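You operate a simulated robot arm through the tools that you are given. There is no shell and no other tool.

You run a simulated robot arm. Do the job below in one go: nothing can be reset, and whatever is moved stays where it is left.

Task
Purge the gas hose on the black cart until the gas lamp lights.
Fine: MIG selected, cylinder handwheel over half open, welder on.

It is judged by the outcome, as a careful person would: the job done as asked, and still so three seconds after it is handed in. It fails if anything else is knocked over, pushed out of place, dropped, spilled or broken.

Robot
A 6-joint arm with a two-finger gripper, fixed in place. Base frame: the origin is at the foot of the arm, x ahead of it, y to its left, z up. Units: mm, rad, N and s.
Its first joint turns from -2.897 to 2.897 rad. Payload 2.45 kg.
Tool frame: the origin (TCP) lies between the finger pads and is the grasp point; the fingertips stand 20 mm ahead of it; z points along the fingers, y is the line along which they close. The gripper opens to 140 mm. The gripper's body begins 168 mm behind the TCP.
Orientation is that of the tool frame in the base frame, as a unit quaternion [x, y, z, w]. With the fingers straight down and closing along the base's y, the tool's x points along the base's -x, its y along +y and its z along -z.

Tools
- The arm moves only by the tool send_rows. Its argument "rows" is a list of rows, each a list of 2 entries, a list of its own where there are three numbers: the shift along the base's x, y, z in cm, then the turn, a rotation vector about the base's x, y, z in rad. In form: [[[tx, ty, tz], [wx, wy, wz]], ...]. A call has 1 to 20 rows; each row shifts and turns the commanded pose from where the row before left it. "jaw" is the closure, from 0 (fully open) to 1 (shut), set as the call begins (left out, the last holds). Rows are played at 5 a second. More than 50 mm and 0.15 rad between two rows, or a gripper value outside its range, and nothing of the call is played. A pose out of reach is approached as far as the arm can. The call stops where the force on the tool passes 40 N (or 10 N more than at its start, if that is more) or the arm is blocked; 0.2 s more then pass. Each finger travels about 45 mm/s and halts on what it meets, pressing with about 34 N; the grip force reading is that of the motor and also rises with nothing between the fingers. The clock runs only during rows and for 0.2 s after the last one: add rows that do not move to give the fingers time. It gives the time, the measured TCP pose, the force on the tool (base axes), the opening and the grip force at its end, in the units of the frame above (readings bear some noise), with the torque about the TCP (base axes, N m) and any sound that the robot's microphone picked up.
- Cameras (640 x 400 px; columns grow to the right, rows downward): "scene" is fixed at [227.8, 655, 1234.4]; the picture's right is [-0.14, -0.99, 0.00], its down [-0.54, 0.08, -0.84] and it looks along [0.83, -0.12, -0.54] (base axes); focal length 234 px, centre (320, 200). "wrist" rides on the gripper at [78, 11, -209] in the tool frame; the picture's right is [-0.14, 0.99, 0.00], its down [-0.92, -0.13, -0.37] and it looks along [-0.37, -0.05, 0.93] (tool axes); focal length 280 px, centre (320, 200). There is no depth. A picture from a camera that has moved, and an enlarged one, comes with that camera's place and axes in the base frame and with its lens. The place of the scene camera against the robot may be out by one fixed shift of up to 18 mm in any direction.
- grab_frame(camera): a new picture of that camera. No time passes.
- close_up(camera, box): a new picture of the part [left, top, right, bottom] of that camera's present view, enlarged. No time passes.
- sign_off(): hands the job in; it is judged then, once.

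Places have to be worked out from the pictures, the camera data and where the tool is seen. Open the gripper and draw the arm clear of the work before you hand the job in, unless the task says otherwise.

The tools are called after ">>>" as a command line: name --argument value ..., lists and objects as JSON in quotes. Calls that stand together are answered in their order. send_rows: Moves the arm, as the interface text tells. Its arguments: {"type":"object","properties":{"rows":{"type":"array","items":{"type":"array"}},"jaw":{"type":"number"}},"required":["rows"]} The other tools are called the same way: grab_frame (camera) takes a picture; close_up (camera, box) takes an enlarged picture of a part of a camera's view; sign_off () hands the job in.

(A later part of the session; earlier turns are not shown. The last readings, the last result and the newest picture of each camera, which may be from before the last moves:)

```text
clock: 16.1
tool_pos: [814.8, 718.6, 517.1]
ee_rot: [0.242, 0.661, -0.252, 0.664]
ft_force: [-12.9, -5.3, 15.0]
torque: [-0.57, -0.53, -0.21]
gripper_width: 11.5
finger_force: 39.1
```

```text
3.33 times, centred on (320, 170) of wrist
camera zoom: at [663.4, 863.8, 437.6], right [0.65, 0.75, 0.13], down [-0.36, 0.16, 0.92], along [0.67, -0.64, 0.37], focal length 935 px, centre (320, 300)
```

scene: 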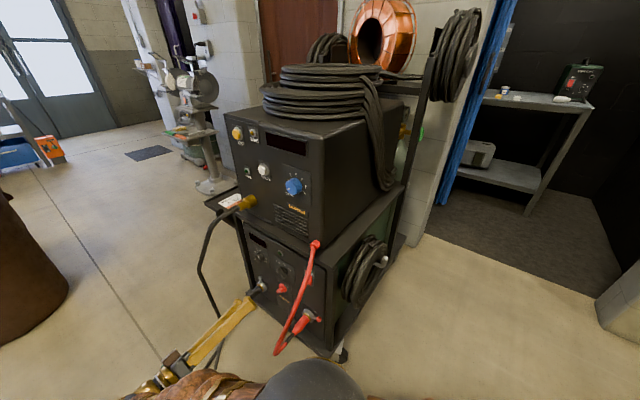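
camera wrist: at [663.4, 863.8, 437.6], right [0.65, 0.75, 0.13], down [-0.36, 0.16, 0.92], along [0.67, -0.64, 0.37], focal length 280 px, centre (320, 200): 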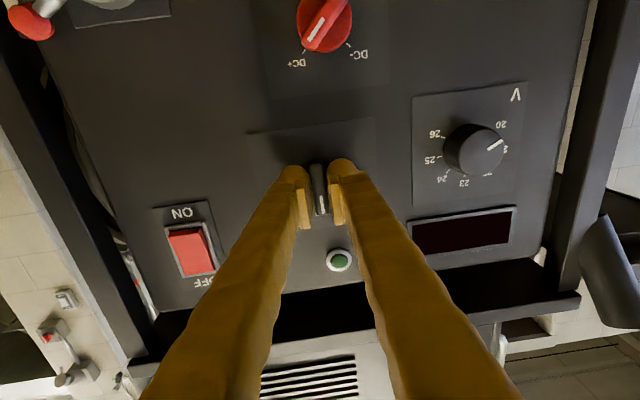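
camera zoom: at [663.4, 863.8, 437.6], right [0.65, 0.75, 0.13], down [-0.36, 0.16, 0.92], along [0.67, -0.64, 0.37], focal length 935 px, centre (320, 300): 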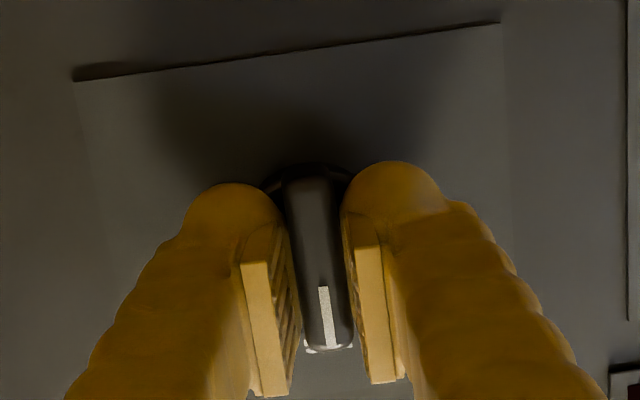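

The bar is now upright, tool rotation totals 55° and it covers the MIG mark. I'll open the fingers and back straight out to check.

>>> send_rows --rows '[[[0, 0, 0], [0, 0, 0]], [[0, 0, 0], [0, 0, 0]], [[0, 0, 0], [0, 0, 0]], [[0, 0, 0], [0, 0, 0]]]' --jaw 0.55

>>> close_up --camera "wrist" --box '[250, 110, 390, 230]'

```text
clock: 17.1
tool_pos: [815.4, 718.2, 518.4]
ee_rot: [0.242, 0.661, -0.252, 0.664]
ft_force: [0.5, 0.2, -0.4]
torque: [0.0, -0.05, -0.01]
gripper_width: 62.7
finger_force: 0.1
```

```text
3.33 times, centred on (320, 170) of wrist
camera zoom: at [663.4, 863.8, 437.0], right [0.65, 0.75, 0.13], down [-0.36, 0.16, 0.92], along [0.67, -0.64, 0.37], focal length 935 px, centre (320, 300)
```

zoom: 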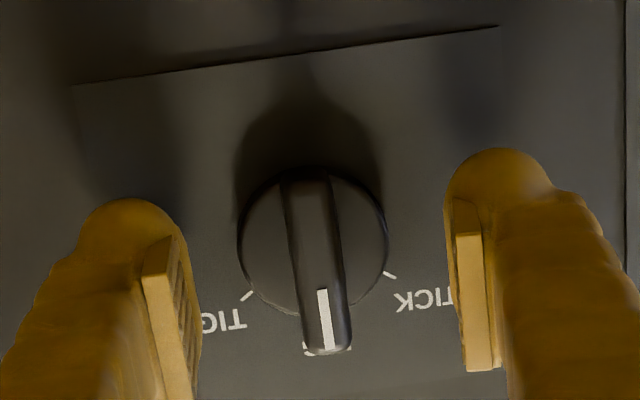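

MIG is selected, with the bar sitting evenly between the TIG and STICK ticks. Next is the rocker, whose face centre is near (744, 617, 565) with the raised ON end lower. The red cable hangs to its right, so I'll back out, close the fingers and yaw 20° to approach from the left.

>>> send_rows --rows '[[[-2.81, 2.49, 0], [0, 0, 0]], [[-2.81, 2.49, 0], [0, 0, 0]], [[-2.81, 2.49, 0], [0, 0, 0]], [[-2.81, 2.49, 0], [0, 0, 0]]]'

>>> send_rows --rows '[[[0, 0, 0], [0, 0, -0.12]], [[0, 0, 1.0], [0, 0, -0.12]], [[0, 0, 1.0], [0, 0, -0.11]], [[0, 0, 1.0], [0, 0, 0]]]' --jaw 1

>>> grab_frame --camera "wrist"

>>> close_up --camera "wrist" --box '[230, 80, 410, 250]'

```text
clock: 18.1
tool_pos: [704.0, 817.3, 516.2]
ee_rot: [0.241, 0.662, -0.251, 0.664]
ft_force: [-0.2, 0.2, -0.1]
torque: [0.03, 0.01, -0.01]
gripper_width: 63.1
finger_force: 0.0
```

```text
clock: 19.1
tool_pos: [700.1, 788.7, 547.9]
ee_rot: [0.331, 0.626, -0.339, 0.62]
ft_force: [-0.2, 0.7, 0.4]
torque: [-0.01, 0.0, 0.0]
gripper_width: 0.0
finger_force: 19.9
out of reach, approached as far as the arm can: row 2, 3
```

```text
taken
camera wrist: at [592.9, 970.6, 470.2], right [0.83, 0.54, 0.12], down [-0.3, 0.24, 0.92], along [0.47, -0.8, 0.36], focal length 280 px, centre (320, 200)
```

wrist: 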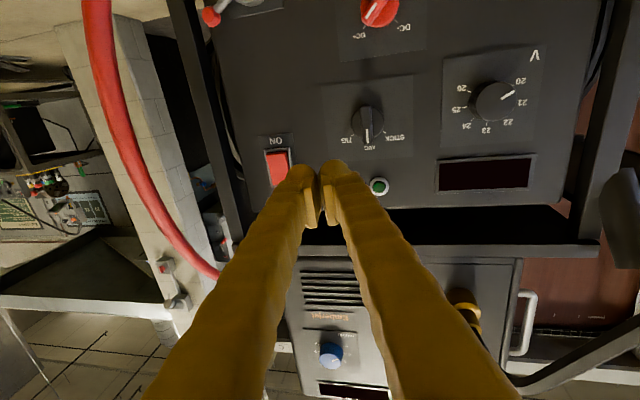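

```text
2.35 times, centred on (320, 165) of wrist
camera zoom: at [592.9, 970.6, 470.2], right [0.83, 0.54, 0.12], down [-0.3, 0.24, 0.92], along [0.47, -0.8, 0.36], focal length 660 px, centre (320, 282)
```

zoom: 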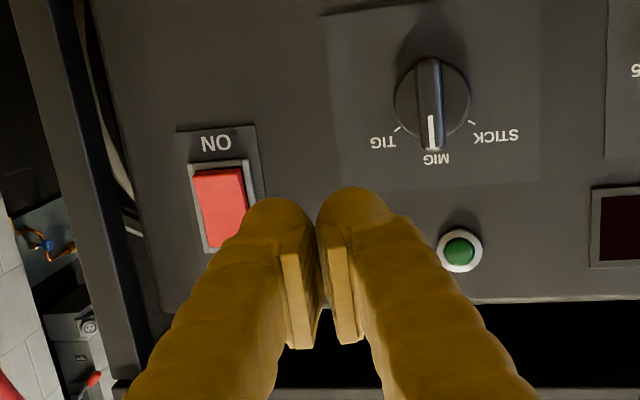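

MIG is confirmed clearly. The arm is near its reach limit here but will come back within it as I approach. The ON end of the rocker is at about (743, 621, 543), so I'll move in towards it from the left and stop short.

>>> send_rows --rows '[[[-0.2, -4.0, 0.08], [0, 0, 0]], [[-0.2, -4.0, 0.08], [0, 0, 0]], [[-0.2, -4.0, 0.08], [0, 0, 0]], [[-0.2, -3.0, 0.08], [0, 0, 0]]]'

>>> grab_frame --camera "wrist"

>>> close_up --camera "wrist" --box '[230, 80, 410, 250]'

```text
clock: 20.1
tool_pos: [691.5, 639.6, 549.2]
ee_rot: [0.332, 0.626, -0.34, 0.619]
ft_force: [0.3, 0.8, 0.1]
torque: [0.0, 0.0, -0.02]
gripper_width: 0.0
finger_force: 29.1
```

```text
taken
camera wrist: at [583.8, 821.3, 473.6], right [0.83, 0.54, 0.12], down [-0.3, 0.24, 0.92], along [0.47, -0.8, 0.36], focal length 280 px, centre (320, 200)
```

wrist: 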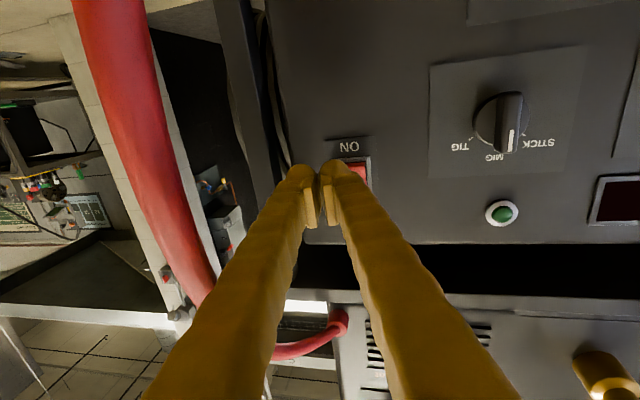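

```text
2.35 times, centred on (320, 165) of wrist
camera zoom: at [583.8, 821.3, 473.6], right [0.83, 0.54, 0.12], down [-0.3, 0.24, 0.92], along [0.47, -0.8, 0.36], focal length 660 px, centre (320, 282)
```

zoom: 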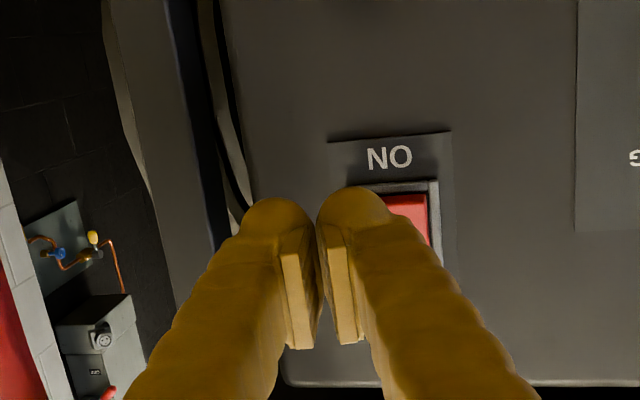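

The left fingertip needs to go about 14 mm further left to centre on the rocker, and its height of 549 mm suits the ON half. I'll shift, come close, and then press in small steps along the panel normal.

>>> send_rows --rows '[[[0.93, 1.05, 0], [0, 0, 0]], [[0.75, -0.66, 0], [0, 0, 0]], [[0.6, -0.53, 0], [0, 0, 0]]]'

>>> close_up --camera "wrist" --box '[230, 80, 410, 250]'

```text
clock: 20.9
tool_pos: [713.0, 639.9, 551.8]
ee_rot: [0.333, 0.625, -0.34, 0.619]
ft_force: [0.5, -0.1, -0.1]
torque: [-0.01, 0.06, 0.04]
gripper_width: 0.0
finger_force: 29.7
```

```text
2.35 times, centred on (320, 165) of wrist
camera zoom: at [606.3, 820.8, 474.4], right [0.83, 0.55, 0.13], down [-0.3, 0.24, 0.92], along [0.47, -0.8, 0.36], focal length 660 px, centre (320, 282)
```

zoom: 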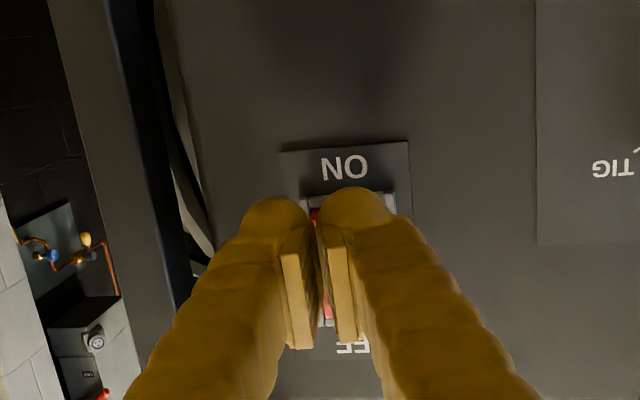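

The contact point lines up at s≈956 and z≈552, about 14 mm short of the raised ON end. I'll drop 3 mm and press in along the normal in 3 mm steps.

>>> send_rows --rows '[[[0.3, -0.265, -0.3], [0, 0, 0]], [[0.3, -0.265, 0], [0, 0, 0]], [[0.225, -0.2, 0], [0, 0, 0]], [[0.225, -0.2, 0], [0, 0, 0]], [[0.225, -0.2, 0], [0, 0, 0]], [[0.225, -0.2, 0], [0, 0, 0]], [[0.225, -0.2, 0], [0, 0, 0]]]'

>>> close_up --camera "wrist" --box '[230, 80, 410, 250]'

```text
clock: 22.2
tool_pos: [725.0, 630.2, 549.9]
ee_rot: [0.332, 0.626, -0.339, 0.619]
ft_force: [-5.4, 4.5, -1.8]
torque: [-0.08, 0.02, 0.05]
gripper_width: 0.0
finger_force: 29.0
heard: click
stopped in row 6: the force on the tool passed its limit at 46 N (the readings are from after the stop); the commanded pose is now the measured one
```

```text
2.35 times, centred on (320, 165) of wrist
camera zoom: at [617.7, 810.6, 471.6], right [0.83, 0.55, 0.13], down [-0.3, 0.24, 0.92], along [0.47, -0.8, 0.36], focal length 660 px, centre (320, 282)
```

zoom: 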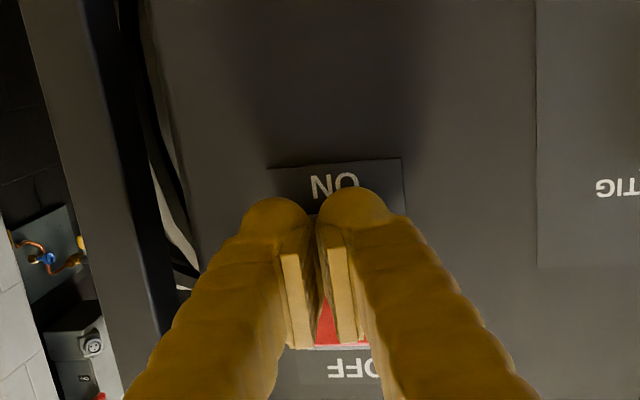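

There was a click and then a firm stop, so the rocker likely flipped. I'll back straight out along the normal, then away to the left, and check the lamps and displays.

>>> send_rows --rows '[[[-1.5, 1.33, 0], [0, 0, 0]], [[-1.5, 1.33, 0], [0, 0, 0]], [[-0.7, 3.2, 0], [0, 0, 0]], [[-0.3, 4.0, 0], [0, 0, 0]], [[-0.3, 4.0, 0], [0, 0, 0]]]'

>>> grab_frame --camera "wrist"

>>> close_up --camera "wrist" --box '[230, 80, 560, 250]'

>>> grab_frame --camera "scene"

```text
clock: 23.4
tool_pos: [683.0, 769.9, 550.0]
ee_rot: [0.331, 0.626, -0.337, 0.62]
ft_force: [-0.4, -0.3, 0.9]
torque: [0.08, 0.03, -0.05]
gripper_width: 0.0
finger_force: 29.3
```

```text
taken
camera wrist: at [576.0, 950.7, 472.7], right [0.83, 0.55, 0.13], down [-0.3, 0.24, 0.92], along [0.47, -0.8, 0.36], focal length 280 px, centre (320, 200)
```

wrist: 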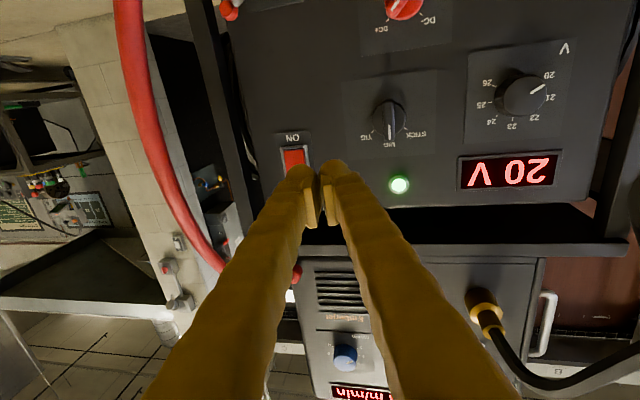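

```text
1.94 times, centred on (395, 165) of wrist
camera zoom: at [576.0, 950.7, 472.7], right [0.83, 0.55, 0.13], down [-0.3, 0.24, 0.92], along [0.47, -0.8, 0.36], focal length 544 px, centre (174, 268)
```

zoom: 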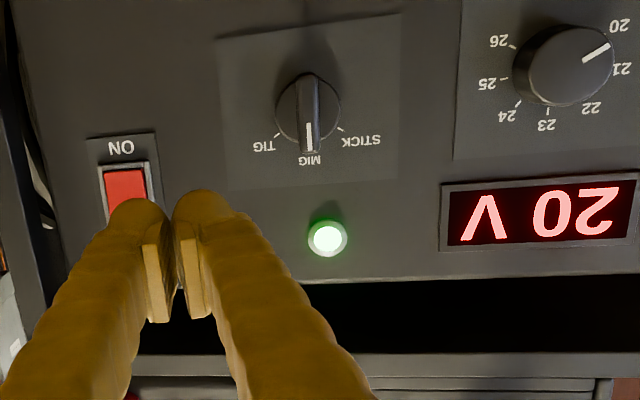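

```text
taken
```

scene: 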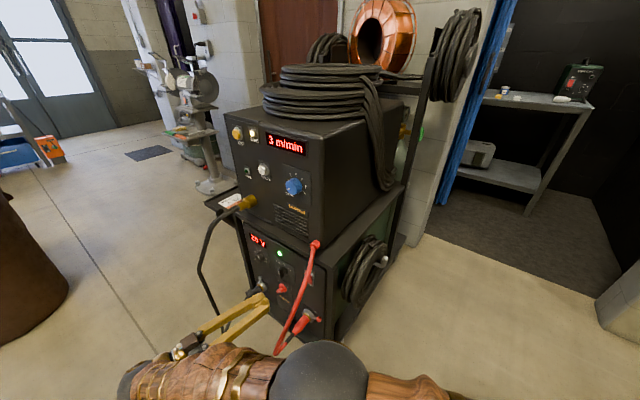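

The welder is now on: 20 V, power lamp lit, and the feeder shows 3 m/min. I'll raise the arm to PURGE height, yawing the tool back so it reaches more comfortably, and see whether the button alone makes gas flow.

>>> send_rows --rows '[[[0, 0, 3.8], [0, 0, 0.055]], [[0, 0, 3.8], [0, 0, 0.055]], [[0, 0, 3.8], [0, 0, 0.055]], [[0, 0, 3.8], [0, 0, 0.055]], [[0, 0, 3.8], [0, 0, 0.055]], [[0, 0, 3.8], [0, 0, 0.055]], [[0, 0, 3.8], [0, 0, 0.055]], [[0, 0, 3.8], [0, 0, 0.055]], [[0, 0, 3.8], [0, 0, 0.055]], [[0, 0, 3.8], [0, 0, 0.055]]]'

>>> grab_frame --camera "wrist"

>>> close_up --camera "wrist" --box '[230, 80, 450, 260]'

>>> grab_frame --camera "scene"

```text
clock: 25.6
tool_pos: [683.6, 767.8, 927.9]
ee_rot: [0.149, 0.693, -0.157, 0.688]
ft_force: [0.6, 0.3, -1.0]
torque: [-0.03, -0.09, -0.01]
gripper_width: 0.2
finger_force: 29.2
```

```text
taken
camera wrist: at [497.2, 866.7, 850.4], right [0.42, 0.9, 0.12], down [-0.38, 0.05, 0.92], along [0.82, -0.43, 0.36], focal length 280 px, centre (320, 200)
```

wrist: 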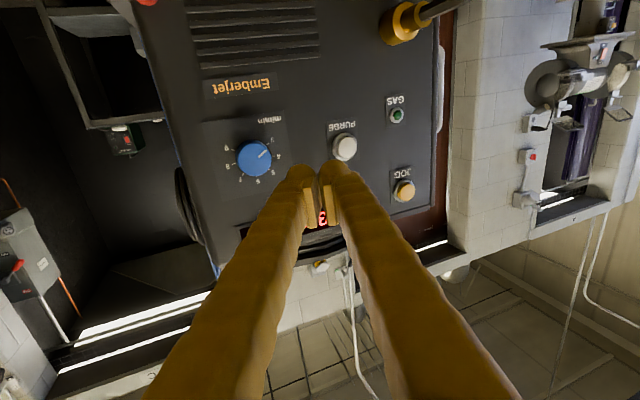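

```text
2.22 times, centred on (340, 170) of wrist
camera zoom: at [497.2, 866.7, 850.4], right [0.42, 0.9, 0.12], down [-0.38, 0.05, 0.92], along [0.82, -0.43, 0.36], focal length 623 px, centre (276, 267)
```

zoom: 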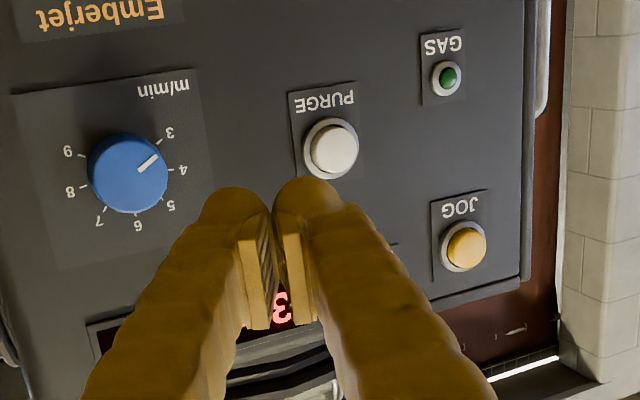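

```text
taken
```

scene: 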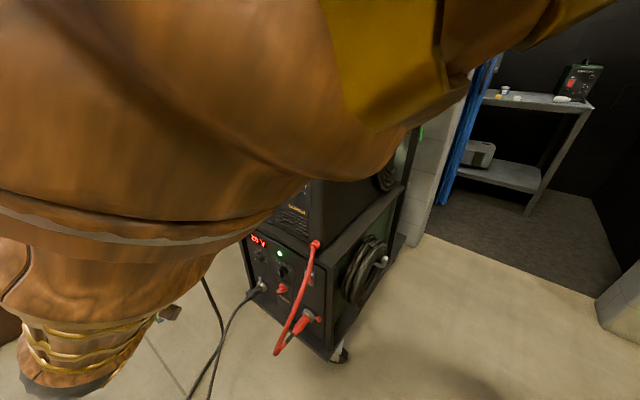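

PURGE is at about (856, 729, 928) and the GAS lamp is dark. I'll approach so the leading right-hand fingertip faces the button about 20 mm off, keeping the GAS lamp in view.

>>> send_rows --rows '[[[3.59, -0.2, 0.01], [0, 0, 0]], [[3.59, -0.2, 0.01], [0, 0, 0]], [[3.59, -0.2, 0.01], [0, 0, 0]], [[3.59, -0.19, 0.01], [0, 0, 0]]]'

>>> grab_frame --camera "wrist"

>>> close_up --camera "wrist" --box '[230, 80, 450, 260]'

```text
clock: 26.6
tool_pos: [825.9, 760.4, 928.7]
ee_rot: [0.149, 0.693, -0.158, 0.688]
ft_force: [-0.1, 0.3, -0.4]
torque: [-0.03, 0.0, -0.02]
gripper_width: 0.0
finger_force: 29.3
```

```text
taken
camera wrist: at [639.2, 858.7, 851.6], right [0.42, 0.9, 0.12], down [-0.38, 0.05, 0.92], along [0.82, -0.43, 0.36], focal length 280 px, centre (320, 200)
```

wrist: 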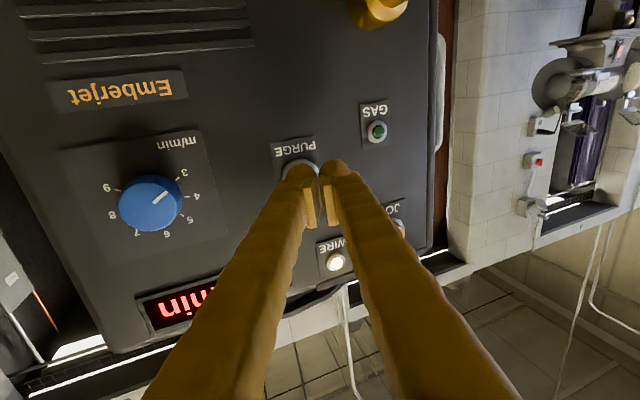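

```text
2.22 times, centred on (340, 170) of wrist
camera zoom: at [639.2, 858.7, 851.6], right [0.42, 0.9, 0.12], down [-0.38, 0.05, 0.92], along [0.82, -0.43, 0.36], focal length 623 px, centre (276, 267)
```

zoom: 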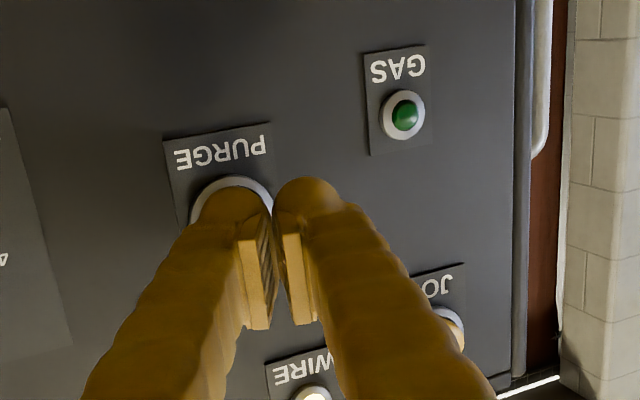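

The right-hand fingertip lines up with the PURGE button, and the GAS lamp is clearly visible to watch. I'll press in along the normal in small steps.

>>> send_rows --rows '[[[0.52, -0.46, 0], [0, 0, 0]], [[0.45, -0.4, 0], [0, 0, 0]], [[0.225, -0.2, 0], [0, 0, 0]], [[0.225, -0.2, 0], [0, 0, 0]], [[0.15, -0.133, 0], [0, 0, 0]]]'

>>> close_up --camera "wrist" --box '[230, 80, 450, 260]'

```text
clock: 27.8
tool_pos: [841.0, 745.6, 929.4]
ee_rot: [0.149, 0.693, -0.158, 0.688]
ft_force: [-4.9, 4.7, 1.0]
torque: [0.0, -0.03, -0.02]
gripper_width: 0.0
finger_force: 29.2
heard: click
```

```text
2.22 times, centred on (340, 170) of wrist
camera zoom: at [655.8, 844.4, 851.4], right [0.42, 0.9, 0.13], down [-0.38, 0.05, 0.92], along [0.82, -0.44, 0.36], focal length 623 px, centre (276, 267)
```

zoom: 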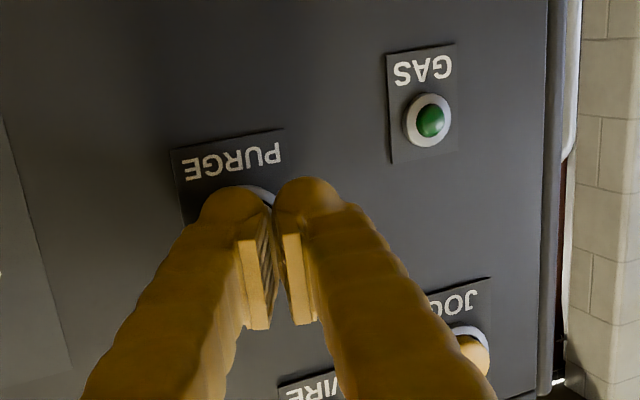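

A click was heard with light force, so the button is pressed. I'll hold it for a few seconds, listening for gas and watching the lamp.

>>> send_rows --rows '[[[0, 0, 0], [0, 0, 0]], [[0, 0, 0], [0, 0, 0]], [[0, 0, 0], [0, 0, 0]], [[0, 0, 0], [0, 0, 0]], [[0, 0, 0], [0, 0, 0]], [[0, 0, 0], [0, 0, 0]], [[0, 0, 0], [0, 0, 0]], [[0, 0, 0], [0, 0, 0]], [[0, 0, 0], [0, 0, 0]], [[0, 0, 0], [0, 0, 0]], [[0, 0, 0], [0, 0, 0]], [[0, 0, 0], [0, 0, 0]], [[0, 0, 0], [0, 0, 0]], [[0, 0, 0], [0, 0, 0]], [[0, 0, 0], [0, 0, 0]]]'

>>> close_up --camera "wrist" --box '[230, 80, 450, 260]'

```text
clock: 31.0
tool_pos: [842.0, 744.9, 928.6]
ee_rot: [0.15, 0.692, -0.157, 0.688]
ft_force: [-4.8, 5.4, 0.6]
torque: [-0.02, 0.05, -0.05]
gripper_width: 0.0
finger_force: 29.9
```

```text
2.22 times, centred on (340, 170) of wrist
camera zoom: at [655.9, 844.2, 851.3], right [0.42, 0.9, 0.13], down [-0.38, 0.05, 0.92], along [0.82, -0.44, 0.36], focal length 623 px, centre (276, 267)
```

zoom: 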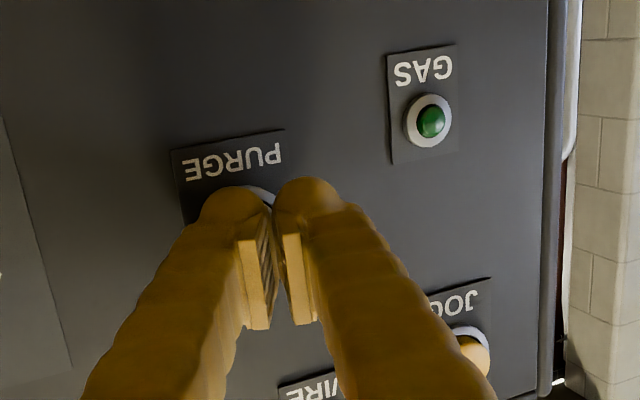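

There's no gas and the lamp stays dark, so the cylinder valve must still be shut. I'll release the button, back out, and travel back around the cart corner with the tool turned down to reach the green handwheel at the rear right.

>>> send_rows --rows '[[[-1.5, 1.33, 0], [0, 0, 0]], [[-1.5, 1.33, 0], [0, 0, 0]], [[-3.5, 0.5, 0], [0, 0, 0]], [[-4.2, -0.1, 0], [0, 0, 0]], [[-4.2, -0.1, 0], [0, 0, 0]]]'

>>> grab_frame --camera "wrist"

```text
clock: 32.2
tool_pos: [694.8, 776.6, 928.8]
ee_rot: [0.148, 0.693, -0.157, 0.688]
ft_force: [-0.3, -0.4, -0.1]
torque: [-0.01, -0.02, 0.01]
gripper_width: 0.2
finger_force: 29.3
```

```text
taken
camera wrist: at [508.7, 874.7, 852.0], right [0.42, 0.9, 0.12], down [-0.38, 0.05, 0.92], along [0.82, -0.44, 0.36], focal length 280 px, centre (320, 200)
```

wrist: 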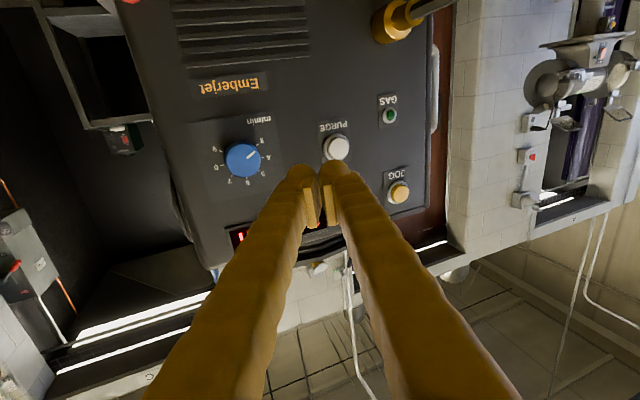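

Retreat is clear. Now I'll move back towards the base side while pitching the tool down, ending around (430, 600, 930).

>>> send_rows --rows '[[[-2.4, -1.6, 0], [0.0592, 0.127, 0]], [[-2.4, -1.6, 0], [0.0592, 0.127, 0]], [[-2.4, -1.6, 0], [0.0592, 0.127, 0]], [[-2.4, -1.6, 0], [0.0592, 0.127, 0]], [[-2.4, -1.6, 0], [0.0592, 0.127, 0]], [[-2.4, -1.6, 0], [0.0592, 0.127, 0]], [[-2.4, -1.6, 0], [0.0592, 0.127, 0]], [[-2.4, -1.6, 0], [0.0592, 0.127, 0]], [[-2.4, -1.6, 0], [0.0592, 0.127, 0]], [[-2.4, -1.6, 0], [0.0592, 0.127, 0]], [[-2.4, -1.6, 0], [0.0592, 0.127, 0]]]'

>>> grab_frame --camera "wrist"

>>> grab_frame --camera "scene"

```text
clock: 34.6
tool_pos: [428.6, 599.9, 929.4]
ee_rot: [0.209, 0.978, -0.003, 0.011]
ft_force: [0.4, -0.5, -0.7]
torque: [0.02, 0.03, -0.02]
gripper_width: 0.0
finger_force: 29.1
```

```text
taken
camera wrist: at [357.0, 644.9, 1136.7], right [0.53, 0.85, 0.0], down [0.78, -0.49, 0.39], along [0.33, -0.21, -0.92], focal length 280 px, centre (320, 200)
```

wrist: 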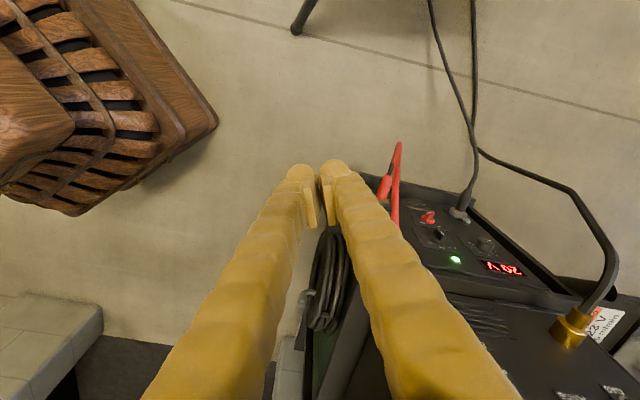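

```text
taken
```

scene: 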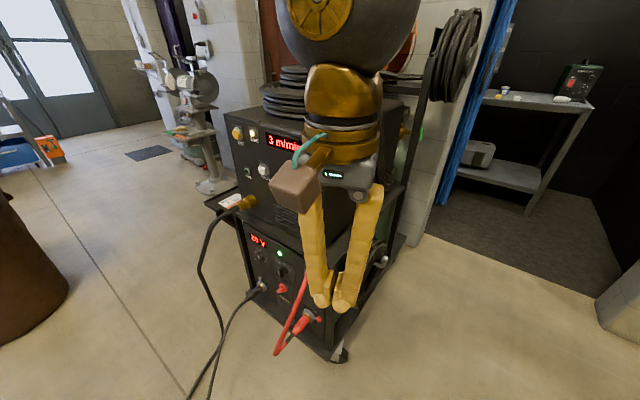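

The tool is down, in the clear, and the scene camera shows nothing disturbed. I'll swing back along an arc of about 700 mm radius to the right side of the cart, yawing the wrist so I have turning range for opening the valve.

>>> send_rows --rows '[[[2.77, -3.01, 0.4], [0, 0, -0.09]], [[2.53, -3.19, 0.4], [0, 0, -0.09]], [[2.39, -3.22, 0.4], [0, 0, -0.09]], [[2.18, -3.33, 0.4], [0, 0, -0.09]], [[2.06, -3.35, 0.4], [0, 0, -0.09]], [[2.16, -3.19, 0.4], [0, 0, -0.09]], [[2.15, -3.19, 0.4], [0, 0, -0.09]], [[1.97, -3.31, 0.4], [0, 0, -0.09]], [[1.79, -3.4, 0.4], [0, 0, -0.09]], [[1.6, -3.51, 0.4], [0, 0, -0.09]], [[1.4, -3.58, 0.4], [0, 0, -0.09]], [[1.2, -3.65, 0.4], [0, 0, -0.09]], [[1.01, -3.72, 0.4], [0, 0, -0.09]], [[0.79, -3.77, 0.4], [0, 0, -0.09]], [[0.59, -3.81, 0], [0, 0, -0.09]], [[0.38, -3.83, 0], [0, 0, -0.09]], [[0.16, -3.84, 0], [0, 0, -0.09]], [[-0.04, -3.85, 0], [0, 0, -0.09]]]'

>>> grab_frame --camera "wrist"

>>> grab_frame --camera "scene"

```text
clock: 38.4
tool_pos: [701.2, -30.3, 986.1]
ee_rot: [0.853, 0.521, -0.011, 0.006]
ft_force: [0.2, 0.2, 0.0]
torque: [0.01, -0.01, 0.0]
gripper_width: 0.0
finger_force: 29.0
```

```text
taken
camera wrist: at [747.3, 41.1, 1192.8], right [0.82, -0.58, 0.0], down [-0.53, -0.75, 0.39], along [-0.22, -0.32, -0.92], focal length 280 px, centre (320, 200)
```

wrist: 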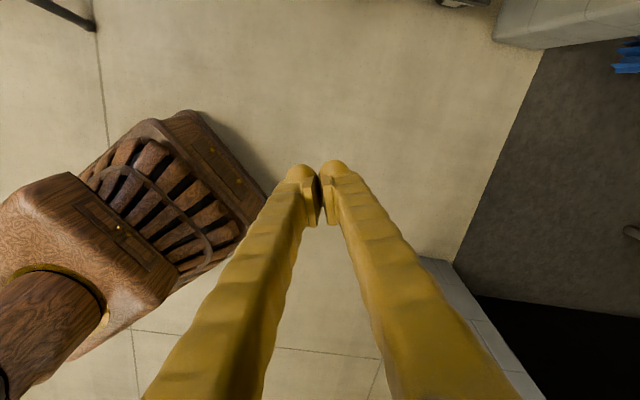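

```text
taken
```

scene: 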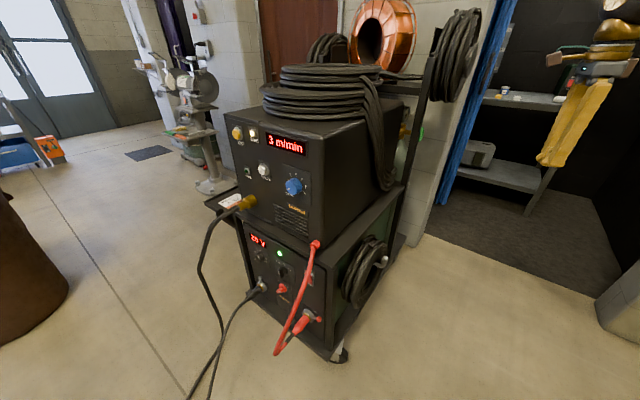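

Clear so far: the floor, a pillar and the booth curtain are all well away. Now I'll pitch the tool up to look towards the rear right of the cart, where the handwheel is.

>>> send_rows --rows '[[[1.5, -0.2, 0], [0.065, -0.1126, 0]], [[1.5, -0.2, 0], [0.065, -0.1126, 0]], [[1.5, -0.2, 0], [0.065, -0.1126, 0]], [[1.5, -0.2, 0], [0.065, -0.1126, 0]], [[1.5, -0.2, 0], [0.065, -0.1126, 0]], [[1.5, -0.2, 0], [0.065, -0.1126, 0]], [[1.5, -0.2, 0], [0.065, -0.1126, 0]], [[1.5, -0.2, 0], [0.065, -0.1126, 0]], [[1.5, -0.2, 0], [0.065, -0.1126, 0]]]'

>>> grab_frame --camera "wrist"

>>> grab_frame --camera "scene"

```text
clock: 40.4
tool_pos: [836.4, -46.0, 985.9]
ee_rot: [0.718, 0.435, 0.544, 0.019]
ft_force: [0.5, 0.5, 0.5]
torque: [-0.01, 0.04, -0.03]
gripper_width: 0.0
finger_force: 29.7
```

```text
taken
camera wrist: at [677.8, -94.2, 1136.4], right [0.59, -0.7, 0.39], down [-0.4, -0.68, -0.62], along [0.7, 0.21, -0.68], focal length 280 px, centre (320, 200)
```

wrist: 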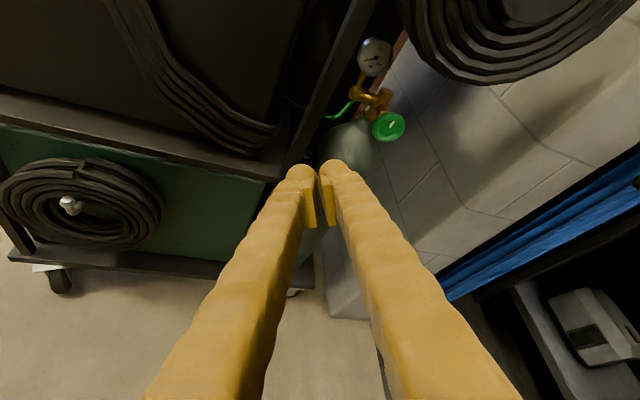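

```text
taken
```

scene: 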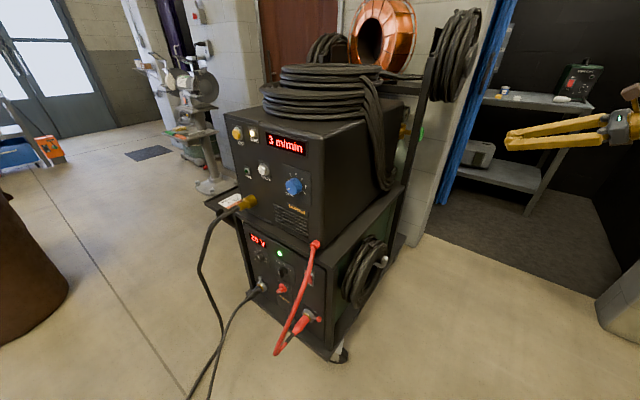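

The handwheel, brass valve and gauge are in plain view. I'll enlarge them.

>>> close_up --camera "wrist" --box '[330, 20, 430, 160]'

>>> close_up --camera "wrist" --box '[365, 100, 415, 150]'

>>> close_up --camera "wrist" --box '[350, 30, 400, 80]'

```text
2.86 times, centred on (380, 90) of wrist
camera zoom: at [677.8, -94.2, 1136.4], right [0.59, -0.7, 0.39], down [-0.4, -0.68, -0.62], along [0.7, 0.21, -0.68], focal length 801 px, centre (149, 514)
```

zoom: 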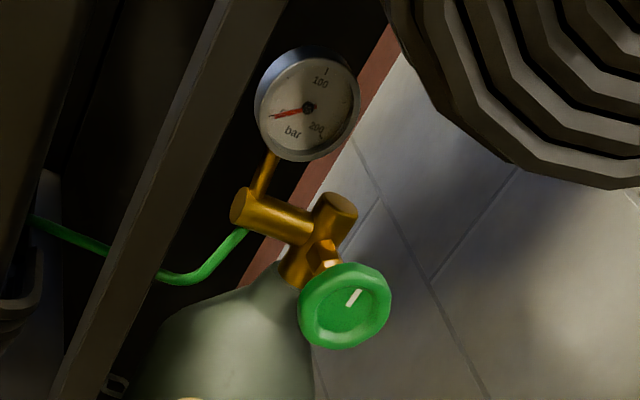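

```text
8.00 times, centred on (390, 125) of wrist
camera zoom: at [677.8, -94.2, 1136.4], right [0.59, -0.7, 0.39], down [-0.4, -0.68, -0.62], along [0.7, 0.21, -0.68], focal length 2243 px, centre (-240, 800)
```

zoom: 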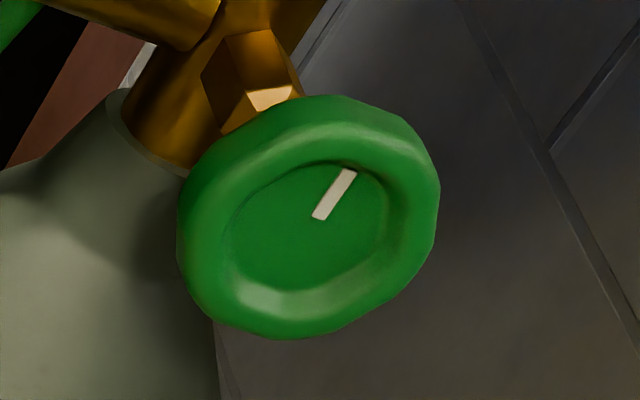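

```text
8.00 times, centred on (375, 55) of wrist
camera zoom: at [677.8, -94.2, 1136.4], right [0.59, -0.7, 0.39], down [-0.4, -0.68, -0.62], along [0.7, 0.21, -0.68], focal length 2243 px, centre (-120, 1360)
```

zoom: 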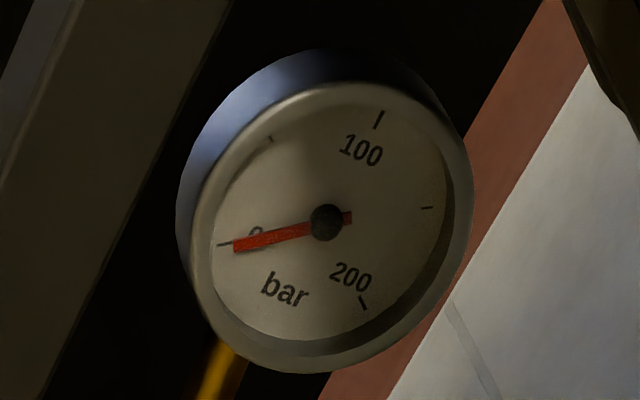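

The gauge reads 0 bar, so the valve is shut. The wheel is about 68 mm across, centred near (1230, 28, 880), facing away from the cart's right side, with its white mark straight up. I'll go to a stand-off about 180 mm out on its axis with the fingers open, staying below the hanging coil, whose bottom is at z≈1040.

>>> send_rows --rows '[[[3.05, -0.68, -1.18], [0.078, 0.0045, 0.0224]], [[3.05, -0.68, -1.18], [0.078, 0.0045, 0.0224]], [[3.05, -0.68, -1.18], [0.078, 0.0045, 0.0224]], [[3.05, -0.68, -1.18], [0.078, 0.0045, 0.0224]], [[3.05, -0.68, -1.18], [0.078, 0.0045, 0.0224]], [[3.05, -0.68, -1.18], [0.078, 0.0045, 0.0224]], [[3.05, -0.68, -1.18], [0.078, 0.0045, 0.0224]], [[3.05, -0.68, -1.18], [0.078, 0.0045, 0.0224]], [[3.05, -0.68, -1.18], [0.078, 0.0045, 0.0224]]]' --jaw 0.25

>>> grab_frame --camera "wrist"

>>> grab_frame --camera "scene"

```text
clock: 42.4
tool_pos: [1108.4, -106.0, 880.7]
ee_rot: [0.645, 0.291, 0.643, -0.292]
ft_force: [1.1, 0.0, 0.0]
torque: [-0.05, 0.06, 0.0]
gripper_width: 104.9
finger_force: 0.1
```

```text
taken
camera wrist: at [979.2, -269.3, 959.2], right [0.74, -0.65, -0.14], down [-0.34, -0.19, -0.92], along [0.58, 0.73, -0.37], focal length 280 px, centre (320, 200)
```

wrist: 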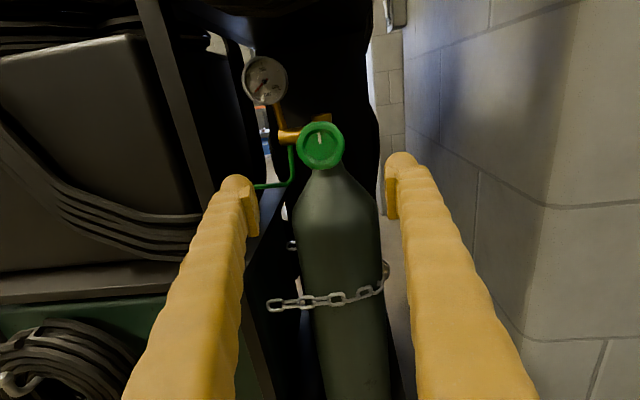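

```text
taken
```

scene: 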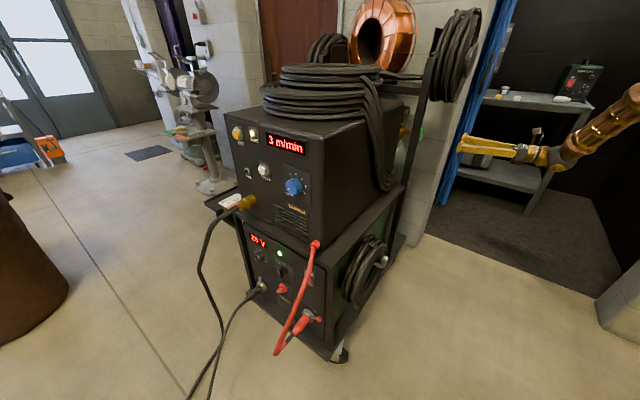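

I'm now facing the wheel nearly square-on. The block wall is on the right side of the view, so I'll measure the clearances, wheel centre and mark.

>>> close_up --camera "wrist" --box '[270, 100, 370, 190]'

>>> close_up --camera "wrist" --box '[200, 30, 420, 230]'

```text
4.44 times, centred on (320, 145) of wrist
camera zoom: at [979.2, -269.3, 959.2], right [0.74, -0.65, -0.14], down [-0.34, -0.19, -0.92], along [0.58, 0.73, -0.37], focal length 1246 px, centre (320, 444)
```

zoom: 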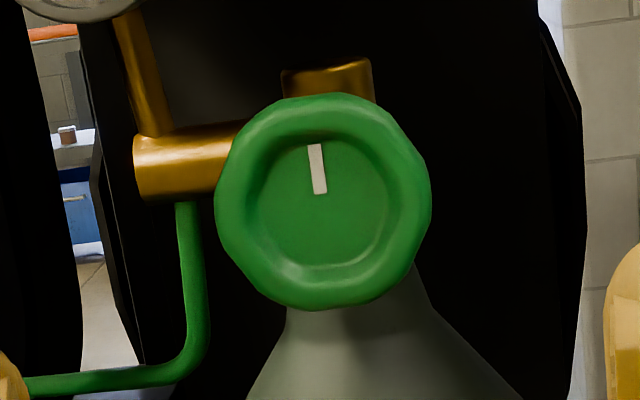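

```text
2.00 times, centred on (310, 130) of wrist
camera zoom: at [979.2, -269.3, 959.2], right [0.74, -0.65, -0.14], down [-0.34, -0.19, -0.92], along [0.58, 0.73, -0.37], focal length 561 px, centre (340, 340)
```

zoom: 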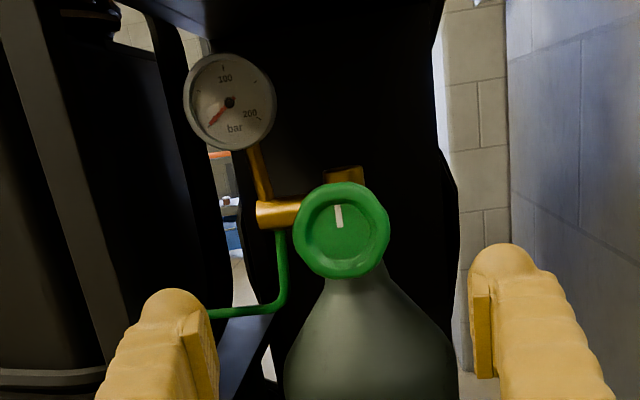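

The wheel face centre is (1228, 27, 885), 179 mm straight ahead and about 4 mm above the tool axis. The wall is about 270 mm to the right and the post about 200 mm to the left, so there's room to turn. I'll pre-roll the gripper clockwise here to get a large counter-clockwise opening stroke.

>>> send_rows --rows '[[[0, 0, 0], [0.0882, 0.0996, 0]], [[0, 0, 0], [0.0882, 0.0996, 0]], [[0, 0, 0], [0.0882, 0.0996, 0]], [[0, 0, 0], [0.0882, 0.0996, 0]], [[0, 0, 0], [0.0882, 0.0996, 0]], [[0, 0, 0], [0.0882, 0.0996, 0]], [[0, 0, 0], [0.0882, 0.0996, 0]], [[0, 0, 0], [0.0882, 0.0996, 0]], [[0, 0, 0], [0.0882, 0.0996, 0]]]'

>>> grab_frame --camera "wrist"

```text
clock: 44.4
tool_pos: [1110.2, -106.8, 880.0]
ee_rot: [0.696, -0.124, 0.367, -0.604]
ft_force: [0.4, -0.3, -0.8]
torque: [0.0, 0.01, 0.01]
gripper_width: 104.8
finger_force: 0.0
```

```text
taken
camera wrist: at [1028.7, -313.3, 897.8], right [0.17, -0.15, -0.97], down [-0.92, 0.32, -0.21], along [0.34, 0.94, -0.08], focal length 280 px, centre (320, 200)
```

wrist: 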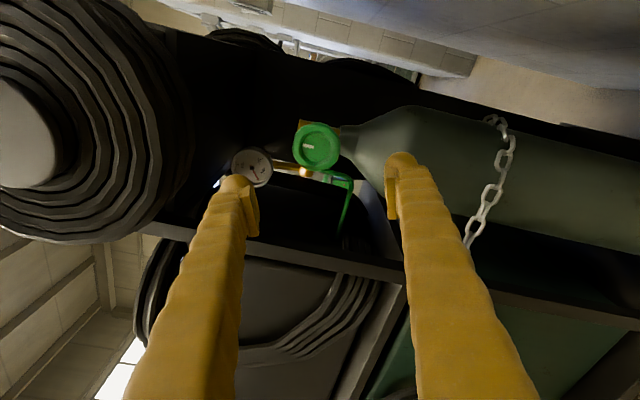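

The pre-roll worked with room to spare, and the hanging coil stays about 60–80 mm above the gripper. I'll advance along the wheel axis most of the way, then check centring.

>>> send_rows --rows '[[[2.33, 2.65, 0.09], [0, 0, 0]], [[2.33, 2.65, 0.09], [0, 0, 0]], [[2.33, 2.65, 0.09], [0, 0, 0]], [[2.33, 2.65, 0.09], [0, 0, 0]]]'

>>> grab_frame --camera "wrist"

>>> close_up --camera "wrist" --box '[220, 80, 420, 240]'

```text
clock: 45.4
tool_pos: [1202.1, -0.7, 882.1]
ee_rot: [0.696, -0.123, 0.368, -0.604]
ft_force: [-0.9, -0.7, 0.4]
torque: [-0.01, 0.02, 0.02]
gripper_width: 105.0
finger_force: 0.0
```

```text
taken
camera wrist: at [1121.9, -208.3, 901.0], right [0.17, -0.15, -0.97], down [-0.92, 0.32, -0.22], along [0.34, 0.93, -0.09], focal length 280 px, centre (320, 200)
```

wrist: 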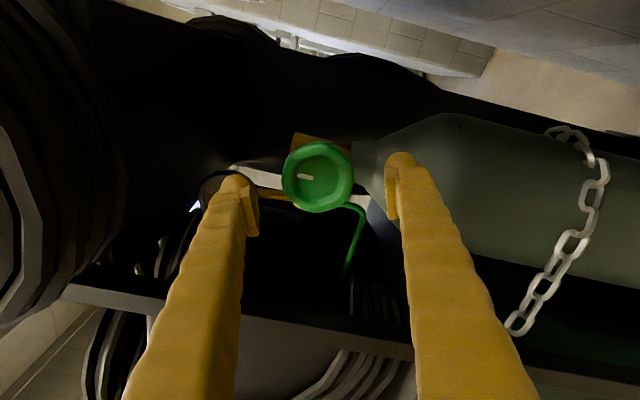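

```text
2.50 times, centred on (320, 160) of wrist
camera zoom: at [1121.9, -208.3, 901.0], right [0.17, -0.15, -0.97], down [-0.92, 0.32, -0.22], along [0.34, 0.93, -0.09], focal length 701 px, centre (320, 300)
```

zoom: 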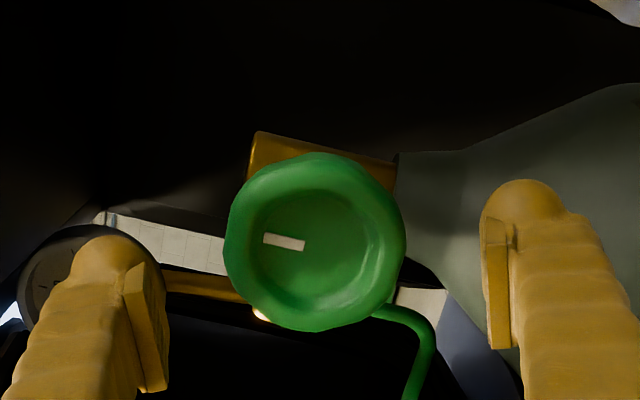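

The wheel is centred to within a few millimetres, and the valve body sits about 90 mm behind its face, so there's room for the fingertips. I'll advance about 41 mm so the pads straddle the rim, and narrow the opening to 76 mm before gripping.

>>> send_rows --rows '[[[1.36, 1.53, 0.26], [0, 0, 0]], [[1.36, 1.53, 0], [0, 0, 0]]]'

>>> send_rows --rows '[[[0, 0, 0], [0, 0, 0]], [[0, 0, 0], [0, 0, 0]]]' --jaw 0.457

>>> close_up --camera "wrist" --box '[220, 80, 420, 240]'

```text
clock: 46.0
tool_pos: [1228.2, 29.3, 885.2]
ee_rot: [0.696, -0.122, 0.368, -0.604]
ft_force: [0.2, -0.5, 0.2]
torque: [0.05, 0.01, 0.02]
gripper_width: 105.0
finger_force: 0.1
```

```text
clock: 46.6
tool_pos: [1228.8, 29.3, 885.5]
ee_rot: [0.696, -0.123, 0.367, -0.604]
ft_force: [-0.6, 0.2, -0.3]
torque: [0.03, -0.02, 0.01]
gripper_width: 76.0
finger_force: 0.0
```

```text
2.50 times, centred on (320, 160) of wrist
camera zoom: at [1148.0, -177.4, 903.6], right [0.17, -0.15, -0.97], down [-0.92, 0.32, -0.22], along [0.34, 0.94, -0.09], focal length 701 px, centre (320, 300)
```

zoom: 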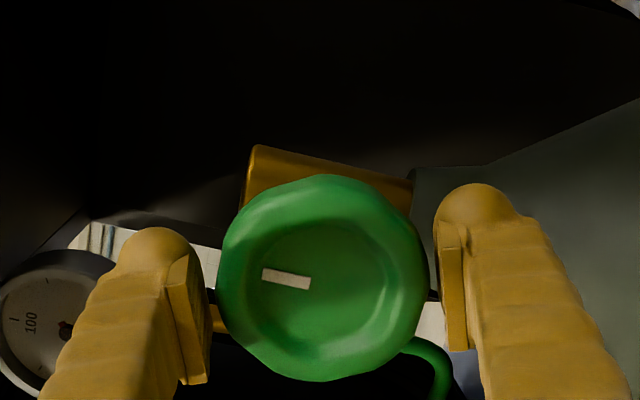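

It's centred with only a few millimetres of gap each side. I'll close onto the rim.

>>> send_rows --rows '[[[0, 0, 0], [0, 0, 0]], [[0, 0, 0], [0, 0, 0]], [[0, 0, 0], [0, 0, 0]]]' --jaw 1

```text
clock: 47.4
tool_pos: [1229.2, 29.1, 884.2]
ee_rot: [0.697, -0.122, 0.367, -0.604]
ft_force: [5.4, -2.3, -9.2]
torque: [-0.13, 0.12, -0.12]
gripper_width: 67.3
finger_force: 45.1
```

It's gripped at 67.3 mm with small forces. I'll turn counter-clockwise, the opening direction, in small rows and watch the torque.

>>> send_rows --rows '[[[0, 0, 0], [-0.066, -0.0748, 0]], [[0, 0, 0], [-0.0796, -0.0899, 0]], [[0, 0, 0], [-0.0796, -0.0899, 0]], [[0, 0, 0], [-0.0796, -0.0899, 0]]]'

>>> close_up --camera "wrist" --box '[180, 20, 420, 240]'

```text
clock: 48.4
tool_pos: [1228.0, 28.4, 883.7]
ee_rot: [0.707, 0.038, 0.496, -0.503]
ft_force: [-13.0, -15.6, -16.6]
torque: [-0.44, 0.54, -0.29]
gripper_width: 67.6
finger_force: 44.9
```

```text
1.82 times, centred on (300, 130) of wrist
camera zoom: at [1136.3, -167.1, 935.0], right [0.48, -0.42, -0.77], down [-0.78, 0.19, -0.59], along [0.4, 0.88, -0.24], focal length 510 px, centre (356, 327)
```

zoom: 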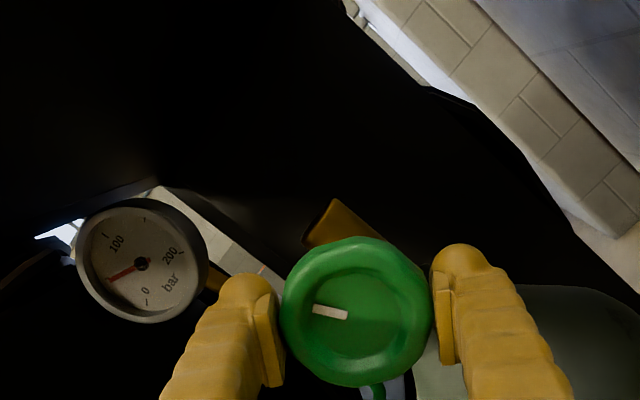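

The wheel turns with the gripper and the gauge has begun to rise. I'll look at the gauge more closely and keep turning, with a small shift to relieve the side load.

>>> close_up --camera "wrist" --box '[180, 80, 280, 160]'

>>> send_rows --rows '[[[-0.05, -0.06, -0.1], [-0.03, -0.034, 0]], [[0, 0, 0], [-0.0796, -0.0899, 0]], [[0, 0, 0], [-0.0796, -0.0899, 0]], [[0, 0, 0], [-0.0796, -0.0899, 0]]]'

>>> close_up --camera "wrist" --box '[180, 20, 420, 240]'

```text
5.00 times, centred on (230, 120) of wrist
camera zoom: at [1136.3, -167.1, 935.0], right [0.48, -0.42, -0.77], down [-0.78, 0.19, -0.59], along [0.4, 0.88, -0.24], focal length 1402 px, centre (770, 600)
```

zoom: 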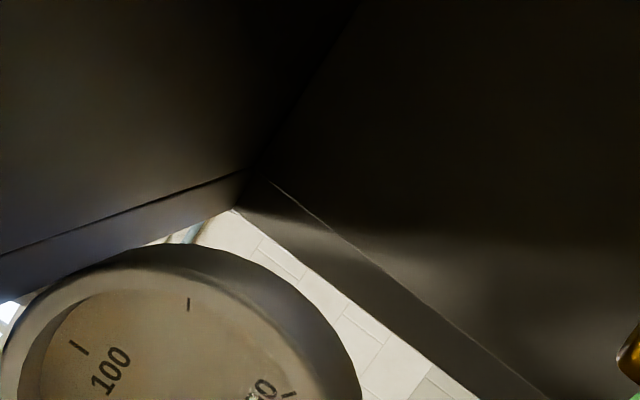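

```text
clock: 49.4
tool_pos: [1228.8, 28.2, 884.2]
ee_rot: [0.684, 0.182, 0.587, -0.392]
ft_force: [15.9, -11.1, -15.8]
torque: [-0.45, 0.47, -0.42]
gripper_width: 67.5
finger_force: 44.6
```

```text
1.82 times, centred on (300, 130) of wrist
camera zoom: at [1117.8, -150.8, 954.9], right [0.67, -0.59, -0.45], down [-0.56, 0.0, -0.83], along [0.49, 0.81, -0.33], focal length 510 px, centre (356, 327)
```

zoom: 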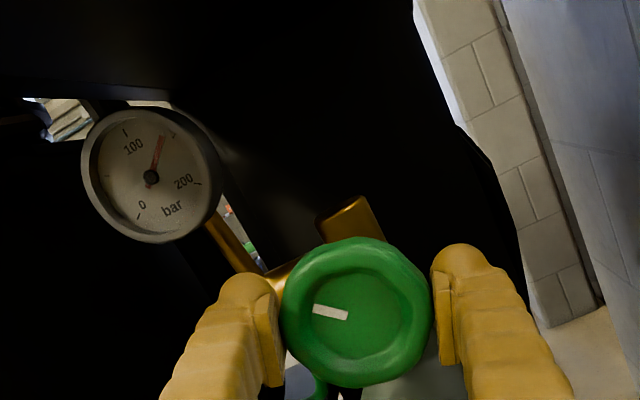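

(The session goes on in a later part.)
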